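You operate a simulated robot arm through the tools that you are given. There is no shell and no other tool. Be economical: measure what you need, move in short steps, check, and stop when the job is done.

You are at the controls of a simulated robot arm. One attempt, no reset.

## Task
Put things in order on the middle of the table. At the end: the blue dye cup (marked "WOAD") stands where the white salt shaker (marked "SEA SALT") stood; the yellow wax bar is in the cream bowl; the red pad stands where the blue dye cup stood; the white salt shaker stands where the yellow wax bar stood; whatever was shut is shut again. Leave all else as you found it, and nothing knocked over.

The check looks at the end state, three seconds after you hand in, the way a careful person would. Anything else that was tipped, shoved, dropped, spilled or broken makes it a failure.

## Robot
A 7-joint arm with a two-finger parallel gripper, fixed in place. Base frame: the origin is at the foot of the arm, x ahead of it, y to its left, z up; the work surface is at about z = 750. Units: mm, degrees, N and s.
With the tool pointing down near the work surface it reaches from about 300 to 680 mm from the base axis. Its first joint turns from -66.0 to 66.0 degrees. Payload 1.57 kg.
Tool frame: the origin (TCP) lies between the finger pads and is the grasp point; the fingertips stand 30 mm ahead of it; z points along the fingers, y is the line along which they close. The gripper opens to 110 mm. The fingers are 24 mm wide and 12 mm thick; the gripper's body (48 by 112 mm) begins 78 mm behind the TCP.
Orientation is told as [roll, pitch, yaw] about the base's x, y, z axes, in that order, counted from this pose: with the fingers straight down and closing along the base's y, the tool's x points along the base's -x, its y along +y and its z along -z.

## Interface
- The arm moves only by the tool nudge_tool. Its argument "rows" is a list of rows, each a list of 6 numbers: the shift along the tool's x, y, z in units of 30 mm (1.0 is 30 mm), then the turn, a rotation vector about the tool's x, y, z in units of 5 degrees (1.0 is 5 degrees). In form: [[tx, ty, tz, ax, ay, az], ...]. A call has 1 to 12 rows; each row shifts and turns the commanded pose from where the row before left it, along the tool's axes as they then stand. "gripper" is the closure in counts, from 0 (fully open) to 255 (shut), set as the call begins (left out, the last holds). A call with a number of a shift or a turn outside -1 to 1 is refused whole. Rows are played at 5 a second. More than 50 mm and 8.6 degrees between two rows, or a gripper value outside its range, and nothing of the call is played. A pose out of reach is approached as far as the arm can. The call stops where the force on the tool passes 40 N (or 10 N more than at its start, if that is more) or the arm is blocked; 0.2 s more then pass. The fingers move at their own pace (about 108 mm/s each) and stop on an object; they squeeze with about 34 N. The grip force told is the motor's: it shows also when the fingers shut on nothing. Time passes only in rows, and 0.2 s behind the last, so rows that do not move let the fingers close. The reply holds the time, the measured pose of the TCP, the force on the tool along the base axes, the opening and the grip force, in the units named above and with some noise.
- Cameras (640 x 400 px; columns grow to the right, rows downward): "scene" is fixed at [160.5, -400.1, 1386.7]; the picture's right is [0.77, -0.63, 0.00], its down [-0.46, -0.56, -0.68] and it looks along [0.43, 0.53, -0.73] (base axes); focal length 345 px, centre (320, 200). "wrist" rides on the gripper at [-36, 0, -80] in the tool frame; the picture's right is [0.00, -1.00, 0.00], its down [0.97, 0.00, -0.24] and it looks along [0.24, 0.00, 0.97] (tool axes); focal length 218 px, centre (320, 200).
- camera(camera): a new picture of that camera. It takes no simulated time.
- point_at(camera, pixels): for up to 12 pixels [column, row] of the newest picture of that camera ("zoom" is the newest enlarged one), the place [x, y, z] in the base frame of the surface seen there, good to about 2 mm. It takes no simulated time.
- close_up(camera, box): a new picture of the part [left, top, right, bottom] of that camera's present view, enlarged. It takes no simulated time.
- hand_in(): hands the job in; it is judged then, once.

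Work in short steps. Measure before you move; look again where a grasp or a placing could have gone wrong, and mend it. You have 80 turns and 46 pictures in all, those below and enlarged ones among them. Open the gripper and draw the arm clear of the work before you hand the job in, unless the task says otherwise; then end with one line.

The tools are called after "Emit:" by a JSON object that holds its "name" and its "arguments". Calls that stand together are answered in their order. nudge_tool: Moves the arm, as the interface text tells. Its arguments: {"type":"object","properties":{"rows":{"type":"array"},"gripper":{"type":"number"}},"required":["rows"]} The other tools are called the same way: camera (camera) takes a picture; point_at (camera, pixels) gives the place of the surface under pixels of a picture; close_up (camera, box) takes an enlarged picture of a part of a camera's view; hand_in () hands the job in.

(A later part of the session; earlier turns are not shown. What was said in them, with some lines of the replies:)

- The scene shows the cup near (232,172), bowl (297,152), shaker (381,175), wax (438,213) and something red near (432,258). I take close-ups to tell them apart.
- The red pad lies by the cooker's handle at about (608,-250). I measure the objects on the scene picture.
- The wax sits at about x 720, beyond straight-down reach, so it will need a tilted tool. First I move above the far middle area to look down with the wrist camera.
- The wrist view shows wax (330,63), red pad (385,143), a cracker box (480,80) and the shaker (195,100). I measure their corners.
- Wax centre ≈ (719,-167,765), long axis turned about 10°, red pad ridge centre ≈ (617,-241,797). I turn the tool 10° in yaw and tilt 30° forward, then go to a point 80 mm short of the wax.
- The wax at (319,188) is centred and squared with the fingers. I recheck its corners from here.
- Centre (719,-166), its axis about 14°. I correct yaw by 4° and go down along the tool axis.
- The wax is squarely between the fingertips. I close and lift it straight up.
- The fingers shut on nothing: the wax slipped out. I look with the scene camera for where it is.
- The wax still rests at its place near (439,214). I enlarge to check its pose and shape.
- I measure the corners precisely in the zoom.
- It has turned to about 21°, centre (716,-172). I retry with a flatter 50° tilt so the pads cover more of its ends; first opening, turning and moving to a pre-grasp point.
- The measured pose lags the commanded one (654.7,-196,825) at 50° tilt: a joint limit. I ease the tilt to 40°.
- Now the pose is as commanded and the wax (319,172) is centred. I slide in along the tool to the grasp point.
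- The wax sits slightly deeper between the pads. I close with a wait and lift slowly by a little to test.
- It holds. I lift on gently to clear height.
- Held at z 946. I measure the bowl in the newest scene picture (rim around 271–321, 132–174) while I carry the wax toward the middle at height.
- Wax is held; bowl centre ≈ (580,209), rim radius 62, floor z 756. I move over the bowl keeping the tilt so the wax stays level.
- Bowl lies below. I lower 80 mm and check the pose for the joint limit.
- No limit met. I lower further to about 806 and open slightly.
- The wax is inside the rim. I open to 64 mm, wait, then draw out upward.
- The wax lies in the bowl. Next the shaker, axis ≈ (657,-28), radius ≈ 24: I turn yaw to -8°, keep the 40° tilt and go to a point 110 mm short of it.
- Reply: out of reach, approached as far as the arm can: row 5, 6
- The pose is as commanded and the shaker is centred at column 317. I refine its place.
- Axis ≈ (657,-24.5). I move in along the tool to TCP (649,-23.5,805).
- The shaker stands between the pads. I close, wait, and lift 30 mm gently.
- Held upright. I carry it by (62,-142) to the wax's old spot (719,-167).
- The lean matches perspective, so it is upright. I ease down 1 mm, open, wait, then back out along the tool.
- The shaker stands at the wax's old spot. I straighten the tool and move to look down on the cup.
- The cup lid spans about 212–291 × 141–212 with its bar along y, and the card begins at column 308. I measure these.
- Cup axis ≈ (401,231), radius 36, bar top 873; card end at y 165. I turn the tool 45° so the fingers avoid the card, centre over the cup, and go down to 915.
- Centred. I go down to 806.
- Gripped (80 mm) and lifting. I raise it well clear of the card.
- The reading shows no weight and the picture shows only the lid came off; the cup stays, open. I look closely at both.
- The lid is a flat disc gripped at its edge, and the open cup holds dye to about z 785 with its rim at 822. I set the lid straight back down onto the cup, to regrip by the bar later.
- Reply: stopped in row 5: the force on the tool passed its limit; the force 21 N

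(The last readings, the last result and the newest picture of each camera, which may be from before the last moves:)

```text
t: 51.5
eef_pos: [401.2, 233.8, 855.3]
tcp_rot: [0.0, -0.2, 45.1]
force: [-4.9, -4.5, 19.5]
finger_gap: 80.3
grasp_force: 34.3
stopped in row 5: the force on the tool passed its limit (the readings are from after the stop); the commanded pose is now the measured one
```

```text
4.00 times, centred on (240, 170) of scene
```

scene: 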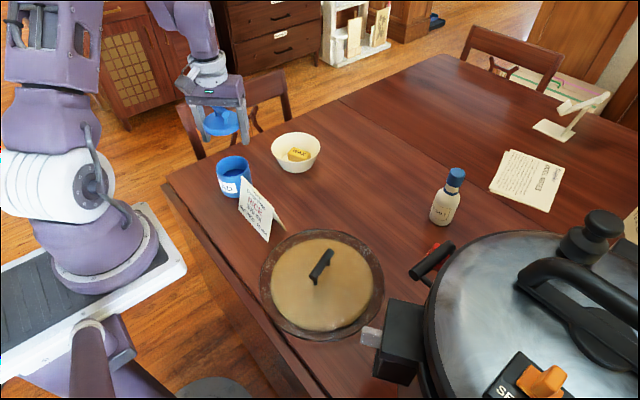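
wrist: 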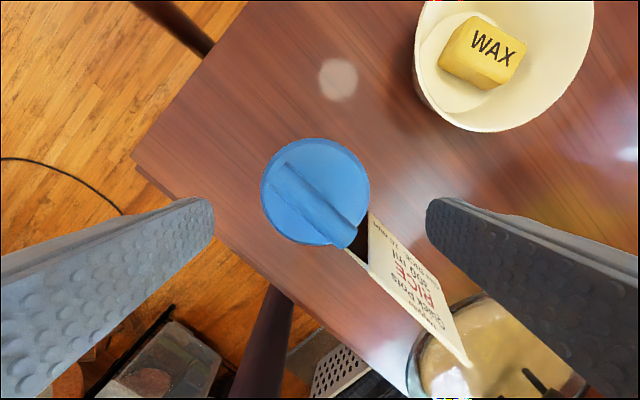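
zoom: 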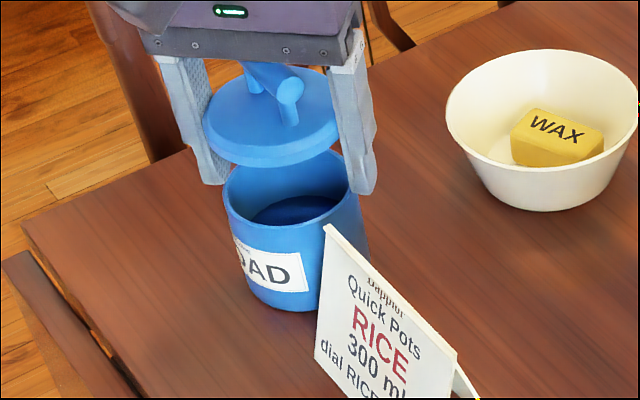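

The fingertips landed on the cup's rim (gap 80 equals the cup's width nearly). The picture's right is nearly the closing line, so I zoom in to see the offset.

Emit:
{"name": "close_up", "arguments": {"camera": "scene", "box": [212, 140, 268, 196]}}

```text
7.14 times, centred on (240, 168) of scene
```

zoom: 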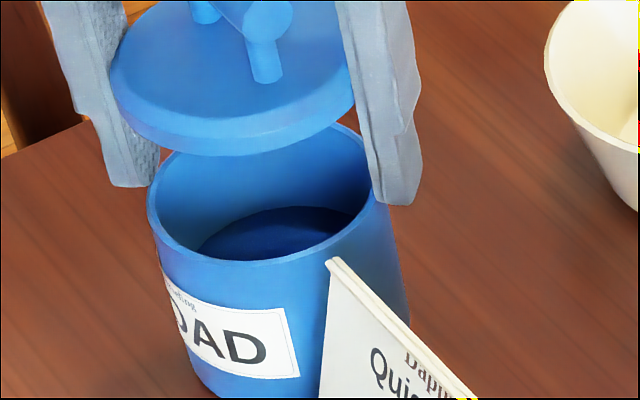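

Left finger seems about 1 mm clear and the right one is on the rim. I raise 5 mm, shift 1.3 mm toward the right finger, and try down gently.

Emit:
{"name": "nudge_tool", "arguments": {"rows": [[0, 0, -0.17, 0, 0, 0], [0, -0.045, 0, 0, 0, 0], [0, 0, 0, 0, 0, 0], [0, 0, 0.1, 0, 0, 0], [0, 0, 0.1, 0, 0, 0], [0, 0, 0.1, 0, 0, 0], [0, 0, 0.1, 0, 0, 0], [0, 0, 0.1, 0, 0, 0], [0, 0, 0.1, 0, 0, 0], [0, 0, 0, 0, 0, 0]]}}

```text
t: 52.8
eef_pos: [404.2, 233.6, 854.5]
tcp_rot: [0.0, -0.3, 45.0]
force: [-1.8, -3.3, 11.1]
finger_gap: 80.0
grasp_force: 34.2
stopped in row 6: the force on the tool passed its limit (the readings are from after the stop); the commanded pose is now the measured one
```

Still touching. Offsetting the lid about 28 mm along the tool's x lets the fingers pass beside the narrower chord of the round cup, then I can slide it back to centre. I do the offset and lower to just above lid-seat height.

Emit:
{"name": "nudge_tool", "arguments": {"rows": [[0, 0, -0.2, 0, 0, 0], [-0.47, 0, 0, 0, 0, 0], [-0.46, 0, 0, 0, 0, 0], [0, 0, 0, 0, 0, 0], [0, 0, 0.3, 0, 0, 0], [0, 0, 0.3, 0, 0, 0], [0, 0, 0.3, 0, 0, 0], [0, 0, 0.3, 0, 0, 0], [0, 0, 0.3, 0, 0, 0], [0, 0, 0, 0, 0, 0]]}}

```text
t: 55.0
eef_pos: [423.6, 252.4, 816.0]
tcp_rot: [0.0, -0.2, 45.1]
force: [-0.2, 0.0, -0.5]
finger_gap: 79.9
grasp_force: 34.4
```

The fingers passed beside the cup. I check the view before sliding back.

Emit:
{"name": "close_up", "arguments": {"camera": "scene", "box": [212, 140, 268, 196]}}

```text
7.14 times, centred on (240, 168) of scene
```

zoom: 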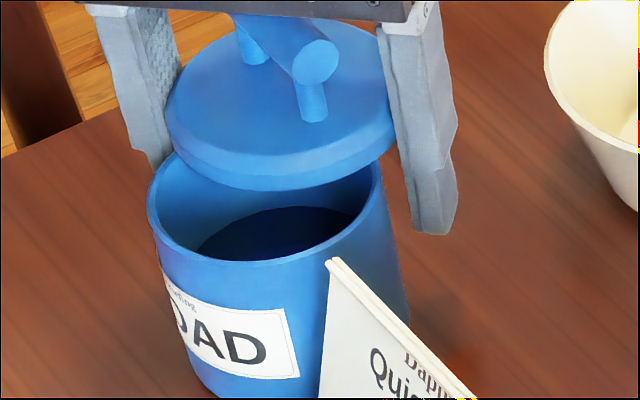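

I measure lid and rim in the zoom.

Emit:
{"name": "point_at", "arguments": {"camera": "zoom", "pixels": [[270, 184], [270, 150], [392, 140], [170, 120], [152, 205], [250, 257], [375, 200], [165, 170], [330, 238], [190, 240]]}}

```text
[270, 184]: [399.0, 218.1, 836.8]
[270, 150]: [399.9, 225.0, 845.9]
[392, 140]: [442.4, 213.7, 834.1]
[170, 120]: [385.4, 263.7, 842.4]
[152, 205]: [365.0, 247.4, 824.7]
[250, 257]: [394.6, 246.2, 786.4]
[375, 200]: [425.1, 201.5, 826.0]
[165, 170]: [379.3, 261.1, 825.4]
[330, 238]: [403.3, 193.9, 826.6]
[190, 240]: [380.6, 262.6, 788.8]
```

Cup centre ≈ (398,229) and lid about 9 mm above the rim. I lower 6 mm and slide back 32 mm slowly to centre the lid.

Emit:
{"name": "nudge_tool", "arguments": {"rows": [[0, 0, 0.2, 0, 0, 0], [0, 0, 0, 0, 0, 0], [0.18, 0, 0, 0, 0, 0], [0.18, 0, 0, 0, 0, 0], [0.18, 0, 0, 0, 0, 0], [0.18, 0, 0, 0, 0, 0], [0.18, 0, 0, 0, 0, 0], [0.17, 0, 0, 0, 0, 0], [0, 0, 0, 0, 0, 0]]}}

```text
t: 57.0
eef_pos: [401.4, 230.2, 809.1]
tcp_rot: [0.0, -0.3, 45.1]
force: [-0.2, 0.1, 0.1]
finger_gap: 79.8
grasp_force: 33.7
```

No side force at all. I lower in 1 mm steps until it rests and look.

Emit:
{"name": "nudge_tool", "arguments": {"rows": [[0, 0, 0.035, 0, 0, 0], [0, 0, 0.035, 0, 0, 0], [0, 0, 0.035, 0, 0, 0], [0, 0, 0, 0, 0, 0]]}}

Emit:
{"name": "close_up", "arguments": {"camera": "scene", "box": [212, 140, 268, 196]}}

```text
t: 58.0
eef_pos: [401.3, 229.0, 805.7]
tcp_rot: [0.0, -0.3, 45.2]
force: [-4.4, -3.5, 30.3]
finger_gap: 79.9
grasp_force: 34.1
```

```text
7.14 times, centred on (240, 168) of scene
```

zoom: 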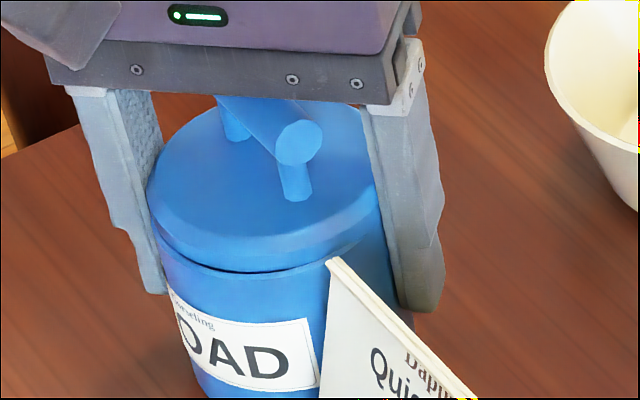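

The lid sits on the rim. I ease off 1 mm, open, and rise straight up.

Emit:
{"name": "nudge_tool", "arguments": {"rows": [[0, 0, -0.03, 0, 0, 0], [0, 0, 0, 0, 0, 0]]}}

Emit:
{"name": "nudge_tool", "arguments": {"rows": [[0, 0, 0, 0, 0, 0], [0, 0, 0, 0, 0, 0], [0, 0, 0, 0, 0, 0], [0, 0, -0.3, 0, 0, 0], [0, 0, -0.6, 0, 0, 0], [0, 0, -0.9, 0, 0, 0], [0, 0, -0.9, 0, 0, 0], [0, 0, -0.9, 0, 0, 0], [0, 0, -0.9, 0, 0, 0], [0, 0, 0, 0, 0, 0]], "gripper": 0}}

Emit:
{"name": "nudge_tool", "arguments": {"rows": [[0, 0, 0, 0, 0, -1], [0, 0, 0, 0, 0, -1], [0, 0, 0, 0, 0, -1], [0, 0, 0, 0, 0, -1], [0, 0, 0, 0, 0, -1], [0, 0, 0, 0, 0, -1], [0, 0, 0, 0, 0, -1], [0, 0, 0, 0, 0, -1], [0, 0, 0, 0, 0, -1], [0, 0, 0, 0, 0, 0]]}}

Emit:
{"name": "camera", "arguments": {"camera": "wrist"}}

```text
t: 58.6
eef_pos: [401.2, 230.9, 806.6]
tcp_rot: [0.0, -0.2, 45.0]
force: [-0.8, -5.2, 17.4]
finger_gap: 80.1
grasp_force: 33.9
```

```text
t: 60.8
eef_pos: [400.4, 229.4, 940.4]
tcp_rot: [0.1, -0.3, 45.1]
force: [0.0, 0.2, -0.7]
finger_gap: 110.3
grasp_force: 0.1
```

```text
t: 63.0
eef_pos: [400.9, 229.1, 941.1]
tcp_rot: [-0.2, -0.2, 90.2]
force: [-0.7, 0.0, 0.3]
finger_gap: 109.8
grasp_force: 0.1
```

```text
6 pictures are left
```

wrist: 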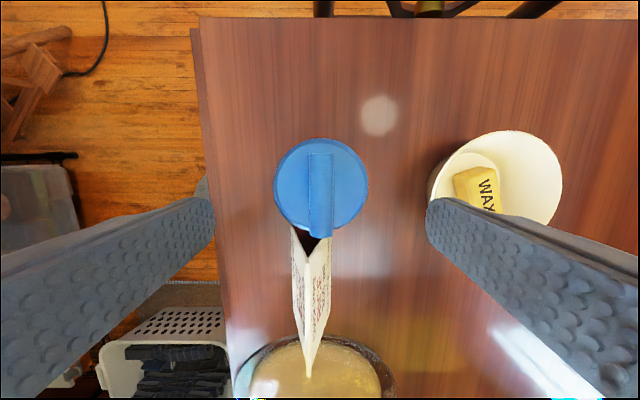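

The lid is on and the bar runs along the image column 320, square to the fingers. I measure the bar and lid.

Emit:
{"name": "point_at", "arguments": {"camera": "wrist", "pixels": [[320, 158], [320, 195], [320, 230], [310, 195], [331, 195], [276, 185], [366, 185], [300, 145], [345, 148], [300, 225], [345, 220], [298, 240]]}}

```text
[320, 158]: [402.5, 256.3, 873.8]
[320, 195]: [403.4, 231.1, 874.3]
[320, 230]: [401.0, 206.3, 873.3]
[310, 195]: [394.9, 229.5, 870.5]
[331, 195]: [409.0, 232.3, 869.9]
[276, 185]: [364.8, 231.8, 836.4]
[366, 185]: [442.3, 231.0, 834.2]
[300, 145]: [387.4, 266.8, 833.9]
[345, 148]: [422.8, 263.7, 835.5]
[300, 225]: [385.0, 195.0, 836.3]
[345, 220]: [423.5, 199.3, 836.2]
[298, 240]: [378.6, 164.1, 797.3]
```

Lid is level, bar centre (402,231), top 874. I lower to TCP 871 over the bar, close across it, and lift slightly.

Emit:
{"name": "nudge_tool", "arguments": {"rows": [[-0.06, -0.04, 0.5, 0, 0, 0], [0, 0, 0.5, 0, 0, 0], [0, 0, 0.5, 0, 0, 0], [0, 0, 0.5, 0, 0, 0], [0, 0, 0.33, 0, 0, 0], [0, 0, 0, 0, 0, 0]], "gripper": 140}}

Emit:
{"name": "nudge_tool", "arguments": {"rows": [[0, 0, 0, 0, 0, 0], [0, 0, 0, 0, 0, 0], [0, 0, 0, 0, 0, 0], [0, 0, -0.1, 0, 0, 0], [0, 0, -0.2, 0, 0, 0], [0, 0, -0.3, 0, 0, 0], [0, 0, -0.4, 0, 0, 0], [0, 0, -0.5, 0, 0, 0], [0, 0, -0.5, 0, 0, 0], [0, 0, 0, 0, 0, 0]], "gripper": 255}}

```text
t: 64.4
eef_pos: [404.1, 231.8, 872.5]
tcp_rot: [-0.2, -0.2, 90.0]
force: [-0.6, 0.7, 0.0]
finger_gap: 49.7
grasp_force: 0.0
```

```text
t: 66.6
eef_pos: [402.3, 231.1, 934.2]
tcp_rot: [-0.3, -0.2, 90.0]
force: [-0.3, 1.1, -0.4]
finger_gap: 16.4
grasp_force: 31.6
```

The bar is held (16 mm). I carry the lid to the free spot (485,30) and lower it near the table.

Emit:
{"name": "nudge_tool", "arguments": {"rows": [[0.8375, -0.346, 0, 0, 0, 0], [0.8375, -0.346, 0, 0, 0, 0], [0.8375, -0.346, 0, 0, 0, 0], [0.8375, -0.346, 0, 0, 0, 0], [0.8375, -0.346, 0, 0, 0, 0], [0.8375, -0.346, 0, 0, 0, 0], [0.8375, -0.346, 0, 0, 0, 0], [0.8375, -0.346, 0, 0, 0, 0], [0, 0, 0, 0, 0, 0]]}}

Emit:
{"name": "nudge_tool", "arguments": {"rows": [[0, 0, 0.6, 0, 0, 0], [0, 0, 0.6, 0, 0, 0], [0, 0, 0.6, 0, 0, 0], [0, 0, 0.6, 0, 0, 0], [0, 0, 0.6, 0, 0, 0], [0, 0, 0.6, 0, 0, 0], [0, 0, 0.5, 0, 0, 0], [0, 0, 0.15, 0, 0, 0], [0, 0, 0, 0, 0, 0]]}}

Emit:
{"name": "camera", "arguments": {"camera": "scene"}}

```text
t: 68.6
eef_pos: [485.3, 32.1, 932.7]
tcp_rot: [-0.2, -0.1, 90.1]
force: [-0.3, 1.3, 0.2]
finger_gap: 16.2
grasp_force: 32.0
```

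```text
t: 70.6
eef_pos: [486.4, 31.3, 803.7]
tcp_rot: [-0.1, -0.3, 90.1]
force: [0.5, 0.4, -0.7]
finger_gap: 16.5
grasp_force: 31.3
```

```text
5 pictures are left
```

scene: 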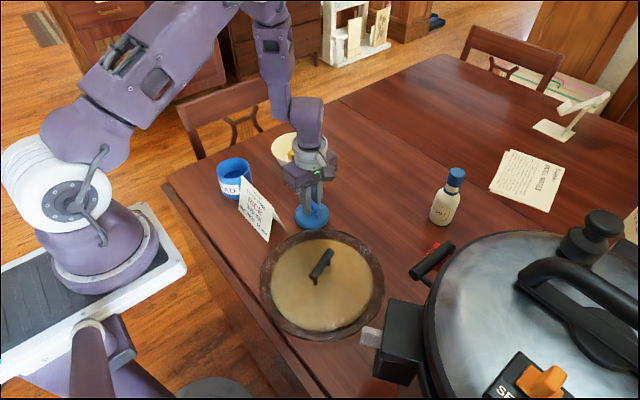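

The lid hangs just over the table. I lower by small steps to touch, and measure the cup's rim in this picture.

Emit:
{"name": "nudge_tool", "arguments": {"rows": [[0, 0, 0.04, 0, 0, 0], [0, 0, 0.04, 0, 0, 0], [0, 0, 0.03, 0, 0, 0], [0, 0, 0, 0, 0, 0]]}}

Emit:
{"name": "point_at", "arguments": {"camera": "scene", "pixels": [[218, 169], [250, 167], [234, 179], [234, 158], [225, 160], [243, 159], [241, 176], [224, 177], [297, 213], [313, 229], [329, 213]]}}

```text
t: 71.6
eef_pos: [487.2, 31.6, 800.9]
tcp_rot: [-0.3, -0.2, 90.2]
force: [0.1, 0.5, -0.4]
finger_gap: 16.4
grasp_force: 31.8
```

```text
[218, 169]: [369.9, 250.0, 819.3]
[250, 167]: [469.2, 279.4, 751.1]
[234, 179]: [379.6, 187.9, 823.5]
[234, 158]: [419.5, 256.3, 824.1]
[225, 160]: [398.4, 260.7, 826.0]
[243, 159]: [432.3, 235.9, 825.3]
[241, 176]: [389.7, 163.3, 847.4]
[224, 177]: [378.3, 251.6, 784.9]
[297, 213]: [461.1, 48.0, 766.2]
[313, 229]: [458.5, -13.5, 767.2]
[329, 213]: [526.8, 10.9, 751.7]
```

No contact yet; I lower further in 1 mm steps.

Emit:
{"name": "nudge_tool", "arguments": {"rows": [[0, 0, 0.035, 0, 0, 0], [0, 0, 0.035, 0, 0, 0], [0, 0, 0, 0, 0, 0]]}}

Emit:
{"name": "nudge_tool", "arguments": {"rows": [[0, 0, 0.035, 0, 0, 0], [0, 0, 0.035, 0, 0, 0], [0, 0, 0, 0, 0, 0]]}}

```text
t: 72.4
eef_pos: [485.5, 30.7, 798.3]
tcp_rot: [-0.3, -0.1, 90.1]
force: [0.5, -0.2, 0.1]
finger_gap: 16.4
grasp_force: 32.0
```

```text
t: 73.2
eef_pos: [485.8, 31.8, 797.3]
tcp_rot: [-0.3, -0.3, 90.1]
force: [-3.2, -0.8, 31.0]
finger_gap: 16.4
grasp_force: 32.1
```

Contact made. I ease up slightly, release the bar, rise, and return above the cup, turning back to 45°.

Emit:
{"name": "nudge_tool", "arguments": {"rows": [[0, 0, -0.03, 0, 0, 0], [0, 0, 0, 0, 0, 0]]}}

Emit:
{"name": "nudge_tool", "arguments": {"rows": [[0, 0, 0, 0, 0, 0], [0, 0, 0, 0, 0, 0], [0, 0, -0.3, 0, 0, 0], [0, 0, -0.6, 0, 0, 0], [0, 0, -0.9, 0, 0, 0], [0, 0, -0.9, 0, 0, 0], [0, 0, -0.9, 0, 0, 0], [0, 0, -0.9, 0, 0, 0], [0, 0, 0, 0, 0, 0]], "gripper": 140}}

Emit:
{"name": "nudge_tool", "arguments": {"rows": [[-0.8125, 0.366, 0, 0, 0, 0.9], [-0.8125, 0.366, 0, 0, 0, 0], [-0.8125, 0.366, 0, 0, 0, 0]], "gripper": 0}}

```text
t: 73.8
eef_pos: [486.1, 31.4, 796.1]
tcp_rot: [0.0, -0.2, 90.1]
force: [0.4, -0.2, 2.0]
finger_gap: 16.6
grasp_force: 31.6
```

```text
t: 75.8
eef_pos: [485.6, 29.0, 933.3]
tcp_rot: [-0.2, -0.3, 90.1]
force: [-0.6, 0.7, 0.1]
finger_gap: 49.9
grasp_force: 0.1
```

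```text
t: 76.6
eef_pos: [455.8, 105.2, 931.4]
tcp_rot: [-0.2, -0.2, 85.6]
force: [-1.0, -0.1, 0.2]
finger_gap: 110.1
grasp_force: 0.0
```

I finish the turn to 45° and centre over the cup at (398,227).

Emit:
{"name": "nudge_tool", "arguments": {"rows": [[0, 0, 0, 0, 0, 1], [0, 0, 0, 0, 0, 1], [0, 0, 0, 0, 0, 1], [0, 0, 0, 0, 0, 1], [0, 0, 0, 0, 0, 1], [0, 0, 0, 0, 0, 1], [0, 0, 0, 0, 0, 1], [0, 0, 0, 0, 0, 1], [0, 0, 0, 0, 0, 0.1]]}}

Emit:
{"name": "nudge_tool", "arguments": {"rows": [[-0.302, 0.848, 0, 0, 0, 0], [-0.302, 0.848, 0, 0, 0, 0], [-0.302, 0.848, 0, 0, 0, 0], [-0.302, 0.848, 0, 0, 0, 0], [-0.302, 0.848, 0, 0, 0, 0], [0, 0, 0, 0, 0, 0]]}}

Emit:
{"name": "camera", "arguments": {"camera": "wrist"}}

```text
t: 78.6
eef_pos: [459.5, 105.0, 931.2]
tcp_rot: [0.1, -0.3, 44.9]
force: [-0.7, -0.5, 1.0]
finger_gap: 110.1
grasp_force: 0.1
```

```text
t: 80.0
eef_pos: [396.9, 229.4, 931.5]
tcp_rot: [0.0, -0.4, 45.0]
force: [0.6, 0.7, 0.6]
finger_gap: 110.0
grasp_force: 0.0
```

```text
4 pictures are left
```

wrist: 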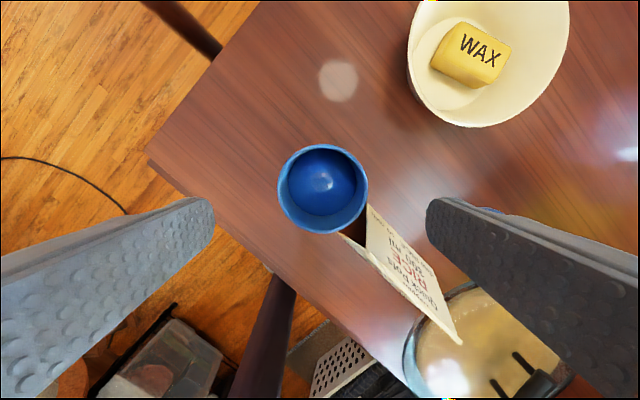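

The open cup is at (323,189). I measure its rim for the grip and lid fit.

Emit:
{"name": "point_at", "arguments": {"camera": "wrist", "pixels": [[281, 189], [365, 189], [323, 148], [323, 230], [293, 160], [352, 160], [295, 218], [351, 219], [365, 215], [368, 235]]}}

```text
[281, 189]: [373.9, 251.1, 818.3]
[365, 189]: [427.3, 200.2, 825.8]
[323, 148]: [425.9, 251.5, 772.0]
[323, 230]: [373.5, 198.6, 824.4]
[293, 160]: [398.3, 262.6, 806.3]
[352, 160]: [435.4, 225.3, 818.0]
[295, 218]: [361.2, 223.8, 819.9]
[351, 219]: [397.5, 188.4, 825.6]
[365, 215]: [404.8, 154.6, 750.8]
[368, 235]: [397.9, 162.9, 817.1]
```

Cup centre ≈ (399,225), radius 38. I go down to TCP 798 around it, close, and lift a little.

Emit:
{"name": "nudge_tool", "arguments": {"rows": [[0.047, -0.094, 0.5, 0, 0, 0], [0, 0, 0.6, 0, 0, 0], [0, 0, 0.6, 0, 0, 0], [0, 0, 0.6, 0, 0, 0], [0, 0, 0.6, 0, 0, 0], [0, 0, 0.6, 0, 0, 0], [0, 0, 0.6, 0, 0, 0], [0, 0, 0.3, 0, 0, 0], [0, 0, 0, 0, 0, 0]]}}

Emit:
{"name": "nudge_tool", "arguments": {"rows": [[0, 0, 0, 0, 0, 0], [0, 0, 0, 0, 0, 0], [0, 0, 0, 0, 0, 0], [0, 0, -0.05, 0, 0, 0], [0, 0, -0.1, 0, 0, 0], [0, 0, -0.2, 0, 0, 0], [0, 0, -0.25, 0, 0, 0], [0, 0, 0, 0, 0, 0]], "gripper": 255}}

```text
t: 82.0
eef_pos: [401.6, 224.4, 799.9]
tcp_rot: [0.0, -0.2, 45.0]
force: [0.0, -0.1, 0.4]
finger_gap: 110.0
grasp_force: 0.1
```

```text
t: 83.8
eef_pos: [400.5, 224.0, 818.6]
tcp_rot: [0.0, -0.3, 45.1]
force: [0.6, 0.7, -3.5]
finger_gap: 77.9
grasp_force: 34.1
```

Cup lifted: 77.9 mm gap and 3.5 N weight. I raise it slowly above the card's height.

Emit:
{"name": "nudge_tool", "arguments": {"rows": [[0, 0, -0.15, 0, 0, 0], [0, 0, -0.3, 0, 0, 0], [0, 0, -0.45, 0, 0, 0], [0, 0, -0.5, 0, 0, 0], [0, 0, -0.5, 0, 0, 0], [0, 0, -0.5, 0, 0, 0], [0, 0, -0.5, 0, 0, 0], [0, 0, -0.3, 0, 0, 0], [0, 0, -0.15, 0, 0, 0], [0, 0, 0, 0, 0, 0]]}}

Emit:
{"name": "nudge_tool", "arguments": {"rows": [[-0.01, -0.2, 0, 0, 0, 0], [-0.01, -0.4, 0, 0, 0, 0], [-0.01, -0.6, 0, 0, 0, 0], [-0.01, -0.7, 0, 0, 0, 0], [-0.01, -0.7, 0, 0, 0, 0], [-0.01, -0.7, 0, 0, 0, 0], [-0.01, -0.7, 0, 0, 0, 0], [-0.01, -0.7, 0, 0, 0, 0], [-0.01, -0.7, 0, 0, 0, 0], [-0.01, -0.7, 0, 0, 0, 0], [-0.01, -0.7, 0, 0, 0, 0], [-0.01, -0.5, 0, 0, 0, 0]]}}

Emit:
{"name": "nudge_tool", "arguments": {"rows": [[-0.01, -0.5, 0, 0, 0, 0], [-0.01, -0.7, 0, 0, 0, 0], [-0.01, -0.7, 0, 0, 0, 0], [-0.01, -0.7, 0, 0, 0, 0], [-0.01, -0.7, 0, 0, 0, 0], [-0.01, -0.55, 0, 0, 0, 0], [-0.01, -0.35, 0, 0, 0, 0], [0, -0.15, 0, 0, 0, 0], [0, 0, 0, 0, 0, 0]]}}

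```text
t: 86.0
eef_pos: [401.3, 224.1, 920.1]
tcp_rot: [0.0, -0.3, 45.1]
force: [-0.2, -0.4, -3.6]
finger_gap: 77.1
grasp_force: 34.2
```

```text
t: 88.6
eef_pos: [557.5, 72.2, 918.0]
tcp_rot: [0.0, -0.3, 45.1]
force: [-0.4, 0.7, -4.1]
finger_gap: 73.9
grasp_force: 33.9
```

```text
t: 90.6
eef_pos: [652.8, -19.3, 918.3]
tcp_rot: [0.1, -0.4, 45.1]
force: [-0.5, -0.5, -3.3]
finger_gap: 73.7
grasp_force: 34.4
```

The gap is shrinking (77.9 to 73.7), so the cup may be slipping. I look at once.

Emit:
{"name": "close_up", "arguments": {"camera": "scene", "box": [330, 90, 450, 210]}}

```text
3.33 times, centred on (390, 150) of scene
```

zoom: 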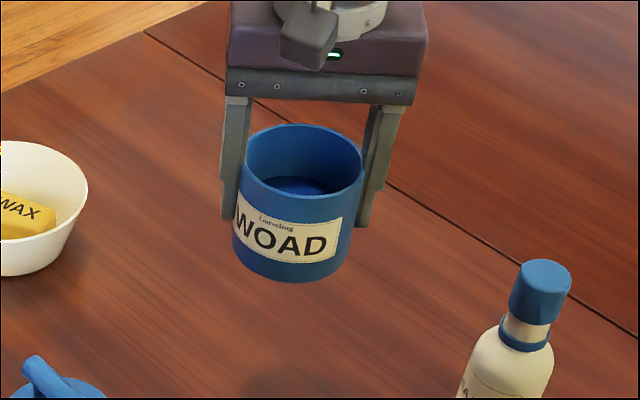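

The cup is upright but the fingers hold it behind its middle. I measure its rim to know its centre and bottom.

Emit:
{"name": "point_at", "arguments": {"camera": "zoom", "pixels": [[245, 165], [362, 172], [298, 196], [308, 127], [265, 135], [348, 140], [295, 278], [265, 268], [330, 268], [295, 240]]}}

```text
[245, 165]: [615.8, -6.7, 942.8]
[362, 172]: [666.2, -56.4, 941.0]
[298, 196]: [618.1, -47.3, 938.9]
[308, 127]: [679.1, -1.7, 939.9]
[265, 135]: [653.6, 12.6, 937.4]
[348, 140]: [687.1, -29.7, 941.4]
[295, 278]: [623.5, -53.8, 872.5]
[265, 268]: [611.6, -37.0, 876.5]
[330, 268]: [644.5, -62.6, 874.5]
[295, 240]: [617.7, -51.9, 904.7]
```

Cup centre ≈ (650,-24), bottom 50 mm under the TCP with no vertical slip. I correct the place by (+6.5,-0.5) and lower to near the table.

Emit:
{"name": "nudge_tool", "arguments": {"rows": [[-0.14, -0.165, 0.15, 0, 0, 0], [0, 0, 0.35, 0, 0, 0], [0, 0, 0.5, 0, 0, 0], [0, 0, 0.6, 0, 0, 0], [0, 0, 0.6, 0, 0, 0], [0, 0, 0.6, 0, 0, 0], [0, 0, 0.5, 0, 0, 0], [0, 0, 0.35, 0, 0, 0], [0, 0, 0.18, 0, 0, 0], [0, 0, 0, 0, 0, 0]]}}

Emit:
{"name": "nudge_tool", "arguments": {"rows": [[0, 0, 0.04, 0, 0, 0], [0, 0, 0.035, 0, 0, 0], [0, 0, 0.03, 0, 0, 0], [0, 0, 0, 0, 0, 0]]}}

```text
t: 92.8
eef_pos: [660.1, -17.6, 804.4]
tcp_rot: [0.1, -0.2, 45.2]
force: [1.2, -0.7, -3.6]
finger_gap: 73.9
grasp_force: 34.0
```

```text
t: 93.8
eef_pos: [659.0, -17.7, 801.8]
tcp_rot: [-0.1, -0.5, 45.2]
force: [4.1, 8.3, 20.0]
finger_gap: 73.6
grasp_force: 33.9
```

Bottom contact (20 N). I ease up a hair, open, and rise straight up.

Emit:
{"name": "nudge_tool", "arguments": {"rows": [[0, 0, -0.03, 0, 0, 0], [0, 0, 0, 0, 0, 0]]}}

Emit:
{"name": "nudge_tool", "arguments": {"rows": [[0, 0, 0, 0, 0, 0], [0, 0, 0, 0, 0, 0], [0, 0, 0, 0, 0, 0], [0, 0, -0.3, 0, 0, 0], [0, 0, -0.6, 0, 0, 0], [0, 0, -0.9, 0, 0, 0], [0, 0, -0.9, 0, 0, 0], [0, 0, -0.9, 0, 0, 0], [0, 0, -0.7, 0, 0, 0], [0, 0, 0, 0, 0, 0]], "gripper": 0}}

Emit:
{"name": "camera", "arguments": {"camera": "wrist"}}

```text
t: 94.4
eef_pos: [659.8, -17.9, 802.8]
tcp_rot: [0.0, -0.4, 45.1]
force: [4.8, 4.2, 15.5]
finger_gap: 73.6
grasp_force: 34.2
```

```text
t: 96.6
eef_pos: [658.4, -19.4, 932.4]
tcp_rot: [0.0, -0.4, 45.1]
force: [0.0, 0.6, -0.2]
finger_gap: 110.1
grasp_force: 0.1
```

```text
2 pictures are left
```

wrist: 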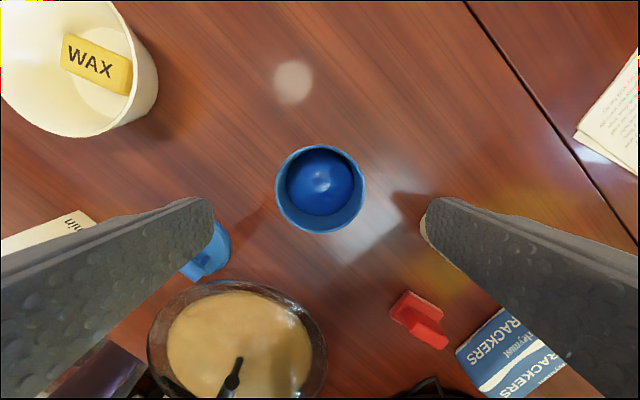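

Cup stands with dye inside at (321,189). I measure its rim, and the red pad's ridge in the same picture.

Emit:
{"name": "point_at", "arguments": {"camera": "wrist", "pixels": [[278, 189], [363, 189], [321, 231], [352, 158], [293, 218], [351, 219], [290, 159], [413, 323], [440, 340], [395, 310], [440, 308]]}}

```text
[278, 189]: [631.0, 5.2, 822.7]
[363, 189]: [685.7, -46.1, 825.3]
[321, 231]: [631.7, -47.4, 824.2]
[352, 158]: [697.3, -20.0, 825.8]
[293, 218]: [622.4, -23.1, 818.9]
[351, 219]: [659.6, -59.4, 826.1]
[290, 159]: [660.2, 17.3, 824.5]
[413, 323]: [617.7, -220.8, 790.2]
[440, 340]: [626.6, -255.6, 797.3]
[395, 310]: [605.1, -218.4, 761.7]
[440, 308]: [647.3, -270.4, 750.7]
```

Cup centre ≈ (659.5,-21), within a few mm of the shaker's spot. Now I return to the lid at (485.5,31), turned to 90°.

Emit:
{"name": "nudge_tool", "arguments": {"rows": [[0, 0, 0, 0, 0, -1], [0, 0, 0, 0, 0, -1], [0, 0, 0, 0, 0, -1], [0, 0, 0, 0, 0, -1], [0, 0, 0, 0, 0, -1], [0, 0, 0, 0, 0, -1], [0, 0, 0, 0, 0, -1], [0, 0, 0, 0, 0, -1], [0, 0, 0, 0, 0, -1]], "gripper": 140}}

Emit:
{"name": "nudge_tool", "arguments": {"rows": [[-0.24, 0.824, 0, 0, 0, 0], [-0.24, 0.824, 0, 0, 0, 0], [-0.24, 0.824, 0, 0, 0, 0], [-0.24, 0.824, 0, 0, 0, 0], [-0.24, 0.824, 0, 0, 0, 0], [-0.24, 0.824, 0, 0, 0, 0], [-0.24, 0.824, 0, 0, 0, 0], [0, 0, 0, 0, 0, 0]]}}

Emit:
{"name": "nudge_tool", "arguments": {"rows": [[0, 0, 0.7, 0, 0, 0], [0, 0, 0.7, 0, 0, 0], [0, 0, 0.7, 0, 0, 0], [0, 0, 0, 0, 0, 0]]}}

```text
t: 98.6
eef_pos: [657.8, -18.7, 931.0]
tcp_rot: [-0.3, -0.1, 90.2]
force: [0.1, -0.3, 0.1]
finger_gap: 49.5
grasp_force: 0.0
```

```text
t: 100.4
eef_pos: [486.7, 32.3, 933.0]
tcp_rot: [-0.2, -0.3, 90.0]
force: [0.4, 0.0, -0.7]
finger_gap: 49.5
grasp_force: 0.1
```

```text
t: 101.4
eef_pos: [483.1, 32.4, 867.8]
tcp_rot: [-0.1, -0.3, 90.1]
force: [0.3, -0.3, 0.4]
finger_gap: 49.3
grasp_force: 0.0
```

Positions agree. I lower to about 799, close on the bar and lift.

Emit:
{"name": "nudge_tool", "arguments": {"rows": [[0, 0, 0.6, 0, 0, 0], [0, 0, 0.6, 0, 0, 0], [0, 0, 0.6, 0, 0, 0], [0, 0, 0.4, 0, 0, 0], [0, 0, 0.1, 0, 0, 0], [0, 0, 0, 0, 0, 0]]}}

Emit:
{"name": "nudge_tool", "arguments": {"rows": [[0, 0, 0, 0, 0, 0], [0, 0, 0, 0, 0, 0], [0, 0, 0, 0, 0, 0], [0, 0, -0.2, 0, 0, 0], [0, 0, -0.4, 0, 0, 0], [0, 0, -0.7, 0, 0, 0], [0, 0, -0.7, 0, 0, 0], [0, 0, -0.7, 0, 0, 0], [0, 0, -0.7, 0, 0, 0], [0, 0, -0.6, 0, 0, 0], [0, 0, 0, 0, 0, 0]], "gripper": 255}}

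```text
t: 102.8
eef_pos: [485.2, 30.5, 797.8]
tcp_rot: [-0.3, -0.2, 90.0]
force: [0.2, 0.8, -0.4]
finger_gap: 49.7
grasp_force: 0.1
```

```text
t: 105.2
eef_pos: [485.3, 30.7, 918.9]
tcp_rot: [-0.2, -0.2, 90.0]
force: [0.4, 0.0, 0.5]
finger_gap: 16.6
grasp_force: 32.2
```

The lid is held. I carry it over the cup at (659,-21) and lower close to the rim.

Emit:
{"name": "nudge_tool", "arguments": {"rows": [[0.215, -0.4, 0, 0, 0, 0], [0.215, -0.8, 0, 0, 0, 0], [0.215, -0.85, 0, 0, 0, 0], [0.215, -0.85, 0, 0, 0, 0], [0.215, -0.85, 0, 0, 0, 0], [0.215, -0.85, 0, 0, 0, 0], [0.215, -0.75, 0, 0, 0, 0], [0.215, -0.44, 0, 0, 0, 0], [0, 0, 0, 0, 0, 0]]}}

Emit:
{"name": "nudge_tool", "arguments": {"rows": [[0, 0, 0.4, 0, 0, 0], [0, 0, 0.6, 0, 0, 0], [0, 0, 0.4, 0, 0, 0], [0, 0, 0, 0, 0, 0]]}}

```text
t: 107.2
eef_pos: [659.3, -20.4, 918.4]
tcp_rot: [-0.3, -0.4, 90.1]
force: [0.7, -0.6, -0.4]
finger_gap: 16.7
grasp_force: 32.0
```

```text
t: 108.2
eef_pos: [660.6, -20.1, 875.1]
tcp_rot: [-0.2, -0.2, 90.1]
force: [0.0, -0.5, -0.2]
finger_gap: 16.6
grasp_force: 32.0
```

Over the cup and 3–4 mm above the rim. I lower in 1 mm steps, reading the force.

Emit:
{"name": "nudge_tool", "arguments": {"rows": [[0, 0, 0.035, 0, 0, 0], [0, 0, 0.035, 0, 0, 0], [0, 0, 0, 0, 0, 0]]}}

Emit:
{"name": "nudge_tool", "arguments": {"rows": [[0, 0, 0.035, 0, 0, 0], [0, 0, 0.03, 0, 0, 0], [0, 0, 0, 0, 0, 0]]}}

```text
t: 109.0
eef_pos: [659.8, -19.8, 874.2]
tcp_rot: [-0.1, -0.1, 90.1]
force: [-0.7, -0.8, -0.6]
finger_gap: 16.5
grasp_force: 31.7
```

```text
t: 109.8
eef_pos: [659.2, -20.7, 874.8]
tcp_rot: [-0.3, -0.3, 90.0]
force: [-6.2, 2.2, 16.3]
finger_gap: 16.6
grasp_force: 32.1
```

Contact at the expected height (872). I ease up, release the bar and rise.

Emit:
{"name": "nudge_tool", "arguments": {"rows": [[0, 0, -0.02, 0, 0, 0], [0, 0, 0, 0, 0, 0]]}}

Emit:
{"name": "nudge_tool", "arguments": {"rows": [[0, 0, 0, 0, 0, 0], [0, 0, 0, 0, 0, 0], [0, 0, -0.2, 0, 0, 0], [0, 0, -0.5, 0, 0, 0], [0, 0, -0.7, 0, 0, 0], [0, 0, -0.7, 0, 0, 0], [0, 0, 0, 0, 0, 0]], "gripper": 140}}

```text
t: 110.4
eef_pos: [657.8, -20.4, 872.6]
tcp_rot: [-0.2, -0.2, 90.1]
force: [-3.8, 5.7, 13.5]
finger_gap: 16.5
grasp_force: 32.2
```

```text
t: 112.0
eef_pos: [658.2, -18.3, 939.6]
tcp_rot: [-0.1, -0.3, 90.1]
force: [0.3, 0.2, 0.2]
finger_gap: 49.4
grasp_force: 0.0
```

Now the pad: ridge centre ≈ (618.5,-240), running 18° off y. I move above it and turn to 108°.

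Emit:
{"name": "nudge_tool", "arguments": {"rows": [[0.821, 0.147, 0, 0, 0, 0], [0.821, 0.147, 0, 0, 0, 0], [0.821, 0.147, 0, 0, 0, 0], [0.821, 0.147, 0, 0, 0, 0], [0.821, 0.147, 0, 0, 0, 0], [0.821, 0.147, 0, 0, 0, 0], [0.821, 0.147, 0, 0, 0, 0], [0.821, 0.147, 0, 0, 0, 0], [0.821, 0.147, 0, 0, 0, 0], [0, 0, 0, 0, 0, 0]]}}

Emit:
{"name": "nudge_tool", "arguments": {"rows": [[0, 0, 0, 0, 0, -0.9], [0, 0, 0, 0, 0, -0.9], [0, 0, 0, 0, 0, -0.9], [0, 0, 0, 0, 0, -0.9], [0, 0, 0, 0, 0, 0]]}}

Emit:
{"name": "camera", "arguments": {"camera": "wrist"}}

```text
t: 114.2
eef_pos: [618.9, -243.2, 934.9]
tcp_rot: [-0.1, -0.2, 90.0]
force: [-0.1, 0.3, 0.0]
finger_gap: 49.6
grasp_force: 0.1
```

```text
t: 115.4
eef_pos: [618.4, -241.9, 934.6]
tcp_rot: [-0.3, -0.2, 108.1]
force: [-0.3, -0.1, -0.6]
finger_gap: 49.6
grasp_force: 0.0
```

```text
1 pictures are left
```

wrist: 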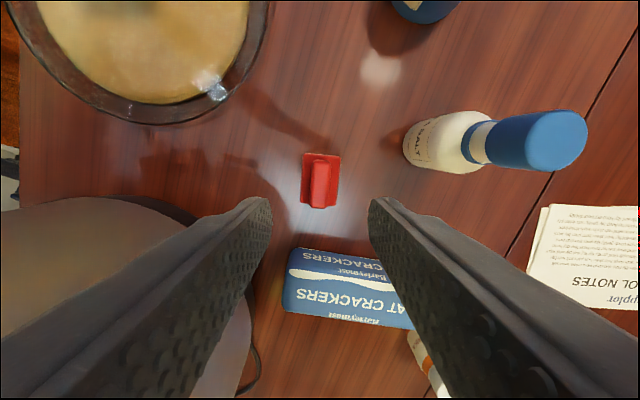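

The ridge at (319,184) is aligned with the fingers. I measure its ends and sides.

Emit:
{"name": "point_at", "arguments": {"camera": "wrist", "pixels": [[319, 165], [319, 185], [319, 205], [311, 185], [327, 185], [304, 165], [338, 165], [303, 198], [336, 202], [240, 230], [225, 215]]}}

```text
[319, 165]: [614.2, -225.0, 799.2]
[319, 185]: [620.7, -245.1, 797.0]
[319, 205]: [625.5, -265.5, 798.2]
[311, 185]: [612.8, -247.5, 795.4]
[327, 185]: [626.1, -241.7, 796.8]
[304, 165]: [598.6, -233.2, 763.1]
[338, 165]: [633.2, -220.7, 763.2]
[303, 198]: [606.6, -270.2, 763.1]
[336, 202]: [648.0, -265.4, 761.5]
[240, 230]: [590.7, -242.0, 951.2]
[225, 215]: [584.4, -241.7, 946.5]
```

Ridge centre ≈ (620,-245). I shift 3 mm, lower to TCP 799.

Emit:
{"name": "nudge_tool", "arguments": {"rows": [[0.11, -0.017, 0.5, 0, 0, 0], [0, 0, 0.7, 0, 0, 0], [0, 0, 0.7, 0, 0, 0], [0, 0, 0.7, 0, 0, 0], [0, 0, 0.7, 0, 0, 0], [0, 0, 0.7, 0, 0, 0], [0, 0, 0.4, 0, 0, 0], [0, 0, 0.1, 0, 0, 0], [0, 0, 0, 0, 0, 0]]}}

Emit:
{"name": "nudge_tool", "arguments": {"rows": [[0, 0, 0, 0, 0, 0], [0, 0, 0, 0, 0, 0], [0, 0, 0, 0, 0, 0], [0, 0, -0.1, 0, 0, 0], [0, 0, -0.2, 0, 0, 0], [0, 0, -0.3, 0, 0, 0], [0, 0, -0.4, 0, 0, 0], [0, 0, 0, 0, 0, 0]], "gripper": 255}}

```text
t: 117.4
eef_pos: [622.9, -243.7, 800.0]
tcp_rot: [-0.3, -0.2, 108.1]
force: [0.4, 0.6, -0.1]
finger_gap: 49.5
grasp_force: 0.1
```

```text
t: 119.2
eef_pos: [622.3, -244.4, 829.7]
tcp_rot: [-0.3, -0.2, 108.0]
force: [0.6, 0.6, -0.5]
finger_gap: 18.9
grasp_force: 33.1
```

Pad held (18.9 mm). I lift it high and carry it toward the cup's old place (401,231).

Emit:
{"name": "nudge_tool", "arguments": {"rows": [[0, 0, -0.6, 0, 0, 0], [0, 0, -0.7, 0, 0, 0], [0, 0, -0.7, 0, 0, 0], [0, 0, -0.7, 0, 0, 0], [0, 0, -0.6, 0, 0, 0], [0, 0, -0.37, 0, 0, 0], [0, 0, 0, 0, 0, 0]]}}

Emit:
{"name": "nudge_tool", "arguments": {"rows": [[-0.8675, 0.1055, 0, 0, 0, 0], [-0.8675, 0.1055, 0, 0, 0, 0], [-0.8675, 0.1055, 0, 0, 0, 0], [-0.8675, 0.1055, 0, 0, 0, 0], [-0.8675, 0.1055, 0, 0, 0, 0], [-0.8675, 0.1055, 0, 0, 0, 0], [-0.8675, 0.1055, 0, 0, 0, 0], [-0.8675, 0.1055, 0, 0, 0, 0], [-0.8675, 0.1055, 0, 0, 0, 0], [-0.8675, 0.1055, 0, 0, 0, 0]]}}

Emit:
{"name": "nudge_tool", "arguments": {"rows": [[-0.8675, 0.1055, 0, 0, 0, 0], [-0.8675, 0.1055, 0, 0, 0, 0], [-0.8675, 0.1055, 0, 0, 0, 0], [-0.8675, 0.1055, 0, 0, 0, 0], [-0.8675, 0.1055, 0, 0, 0, 0], [-0.8675, 0.1055, 0, 0, 0, 0], [-0.8675, 0.1055, 0, 0, 0, 0], [-0.8675, 0.1055, 0, 0, 0, 0], [-0.8675, 0.1055, 0, 0, 0, 0], [-0.8675, 0.1055, 0, 0, 0, 0], [0, 0, 0, 0, 0, 0]]}}

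```text
t: 120.8
eef_pos: [621.5, -245.6, 941.0]
tcp_rot: [-0.2, -0.2, 108.1]
force: [0.5, -0.3, -0.3]
finger_gap: 18.8
grasp_force: 33.4
```

```text
t: 123.0
eef_pos: [509.7, -7.0, 940.3]
tcp_rot: [-0.4, -0.2, 108.0]
force: [0.3, 0.1, -0.6]
finger_gap: 18.8
grasp_force: 33.0
```

```text
t: 125.4
eef_pos: [397.2, 230.4, 942.9]
tcp_rot: [-0.2, -0.2, 108.1]
force: [0.3, 0.1, 0.3]
finger_gap: 18.7
grasp_force: 32.9
```

Over (400,230). I lower close to the table.

Emit:
{"name": "nudge_tool", "arguments": {"rows": [[0, 0, 0.7, 0, 0, 0], [0, 0, 0.7, 0, 0, 0], [0, 0, 0.7, 0, 0, 0], [0, 0, 0.7, 0, 0, 0], [0, 0, 0.7, 0, 0, 0], [0, 0, 0.6, 0, 0, 0], [0, 0, 0.35, 0, 0, 0], [0, 0, 0.1, 0, 0, 0], [0, 0, 0, 0, 0, 0]]}}

Emit:
{"name": "nudge_tool", "arguments": {"rows": [[0, 0, 0.035, 0, 0, 0], [0, 0, 0.03, 0, 0, 0], [0, 0, 0, 0, 0, 0]]}}

```text
t: 127.4
eef_pos: [400.0, 231.0, 805.8]
tcp_rot: [-0.3, -0.2, 108.1]
force: [0.3, -0.6, -0.4]
finger_gap: 19.0
grasp_force: 33.3
```

```text
t: 128.2
eef_pos: [398.4, 229.8, 803.4]
tcp_rot: [-0.3, -0.2, 108.1]
force: [-0.7, -0.1, -1.2]
finger_gap: 18.9
grasp_force: 33.2
```

No contact yet at 803; I go on in 1 mm steps.

Emit:
{"name": "nudge_tool", "arguments": {"rows": [[0, 0, 0.035, 0, 0, 0], [0, 0, 0.035, 0, 0, 0], [0, 0, 0, 0, 0, 0]]}}

Emit:
{"name": "nudge_tool", "arguments": {"rows": [[0, 0, 0.03, 0, 0, 0], [0, 0, 0, 0, 0, 0]]}}

Emit:
{"name": "nudge_tool", "arguments": {"rows": [[0, 0, 0.03, 0, 0, 0], [0, 0, 0, 0, 0, 0]]}}

```text
t: 129.0
eef_pos: [398.9, 230.7, 801.8]
tcp_rot: [-0.2, -0.2, 108.1]
force: [0.0, -0.1, -1.6]
finger_gap: 18.8
grasp_force: 33.2
```

```text
t: 129.6
eef_pos: [399.7, 232.1, 799.4]
tcp_rot: [-0.4, -0.2, 108.2]
force: [0.8, 0.4, -0.7]
finger_gap: 18.7
grasp_force: 33.1
```

```text
t: 130.2
eef_pos: [398.6, 231.4, 798.7]
tcp_rot: [-0.3, -0.1, 108.1]
force: [-1.3, -2.9, 13.3]
finger_gap: 18.8
grasp_force: 32.6
```

The pad touches the table. I release, rise, and draw the arm back to its starting area.

Emit:
{"name": "nudge_tool", "arguments": {"rows": [[0, 0, 0, 0, 0, 0], [0, 0, 0, 0, 0, 0], [0, 0, -0.2, 0, 0, 0], [0, 0, -0.5, 0, 0, 0], [0, 0, -0.8, 0, 0, 0], [0, 0, -0.9, 0, 0, 0], [0, 0, -0.9, 0, 0, 0], [0, 0, -0.9, 0, 0, 0], [0, 0, -0.9, 0, 0, 0], [0, 0, -0.9, 0, 0, 0], [0, 0, -0.9, 0, 0, 0]], "gripper": 140}}

Emit:
{"name": "nudge_tool", "arguments": {"rows": [[0.8, 0, -0.3, 0, 0, 0], [0.8, 0, -0.3, 0, 0, 0], [0.8, 0, -0.3, 0, 0, 0], [0.8, 0, -0.3, 0, 0, 0], [0.8, 0, -0.3, 0, 0, 0], [0, 0, 0, 0, 0, 0]], "gripper": 0}}

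Emit:
{"name": "camera", "arguments": {"camera": "scene"}}

```text
t: 132.6
eef_pos: [399.6, 228.9, 1007.1]
tcp_rot: [-0.3, -0.2, 108.1]
force: [0.1, 0.2, -0.6]
finger_gap: 49.6
grasp_force: 0.1
```

```text
t: 134.0
eef_pos: [437.2, 115.4, 1052.4]
tcp_rot: [-0.3, -0.2, 108.1]
force: [-0.2, 0.0, 0.5]
finger_gap: 110.2
grasp_force: 0.1
```

```text
0 pictures are left
```

scene: 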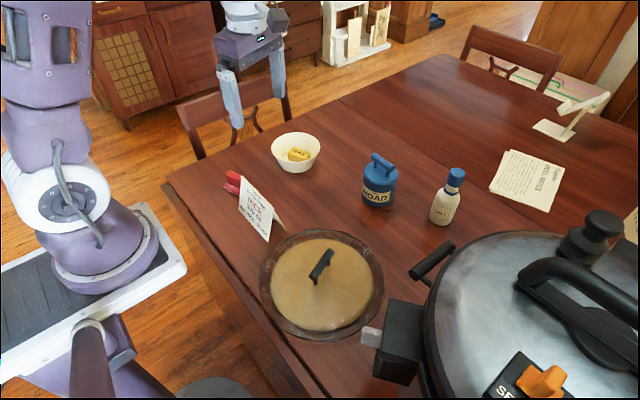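

All four items look right: pad at (232,182), lidded cup at (379,180), shaker at (446,200), wax in the bowl. One last check of lid seat and positions.

Emit:
{"name": "point_at", "arguments": {"camera": "scene", "pixels": [[368, 168], [380, 176], [392, 170], [378, 184], [379, 206], [233, 176], [231, 190], [441, 220], [456, 172], [297, 153]]}}

```text
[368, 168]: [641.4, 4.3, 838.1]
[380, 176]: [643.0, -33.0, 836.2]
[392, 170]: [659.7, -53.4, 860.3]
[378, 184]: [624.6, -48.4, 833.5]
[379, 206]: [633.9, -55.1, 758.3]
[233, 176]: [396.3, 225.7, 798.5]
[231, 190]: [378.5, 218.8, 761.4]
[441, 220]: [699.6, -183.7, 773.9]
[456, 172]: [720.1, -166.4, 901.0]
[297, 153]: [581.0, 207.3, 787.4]
```

The readings agree: the lid is level at about z 836, the shaker stands at about (720,-166), and the pad sits at about (396,226). The arm is clear with the gripper open, so I hand in.

Emit:
{"name": "hand_in", "arguments": {}}

```text
The job is handed in.
```

The job is handed in: the wax is in the bowl, and the shaker, the dye cup and the red pad stand in their new places within about 5 mm, with the cup's lid, which came off on the first grip, back on.
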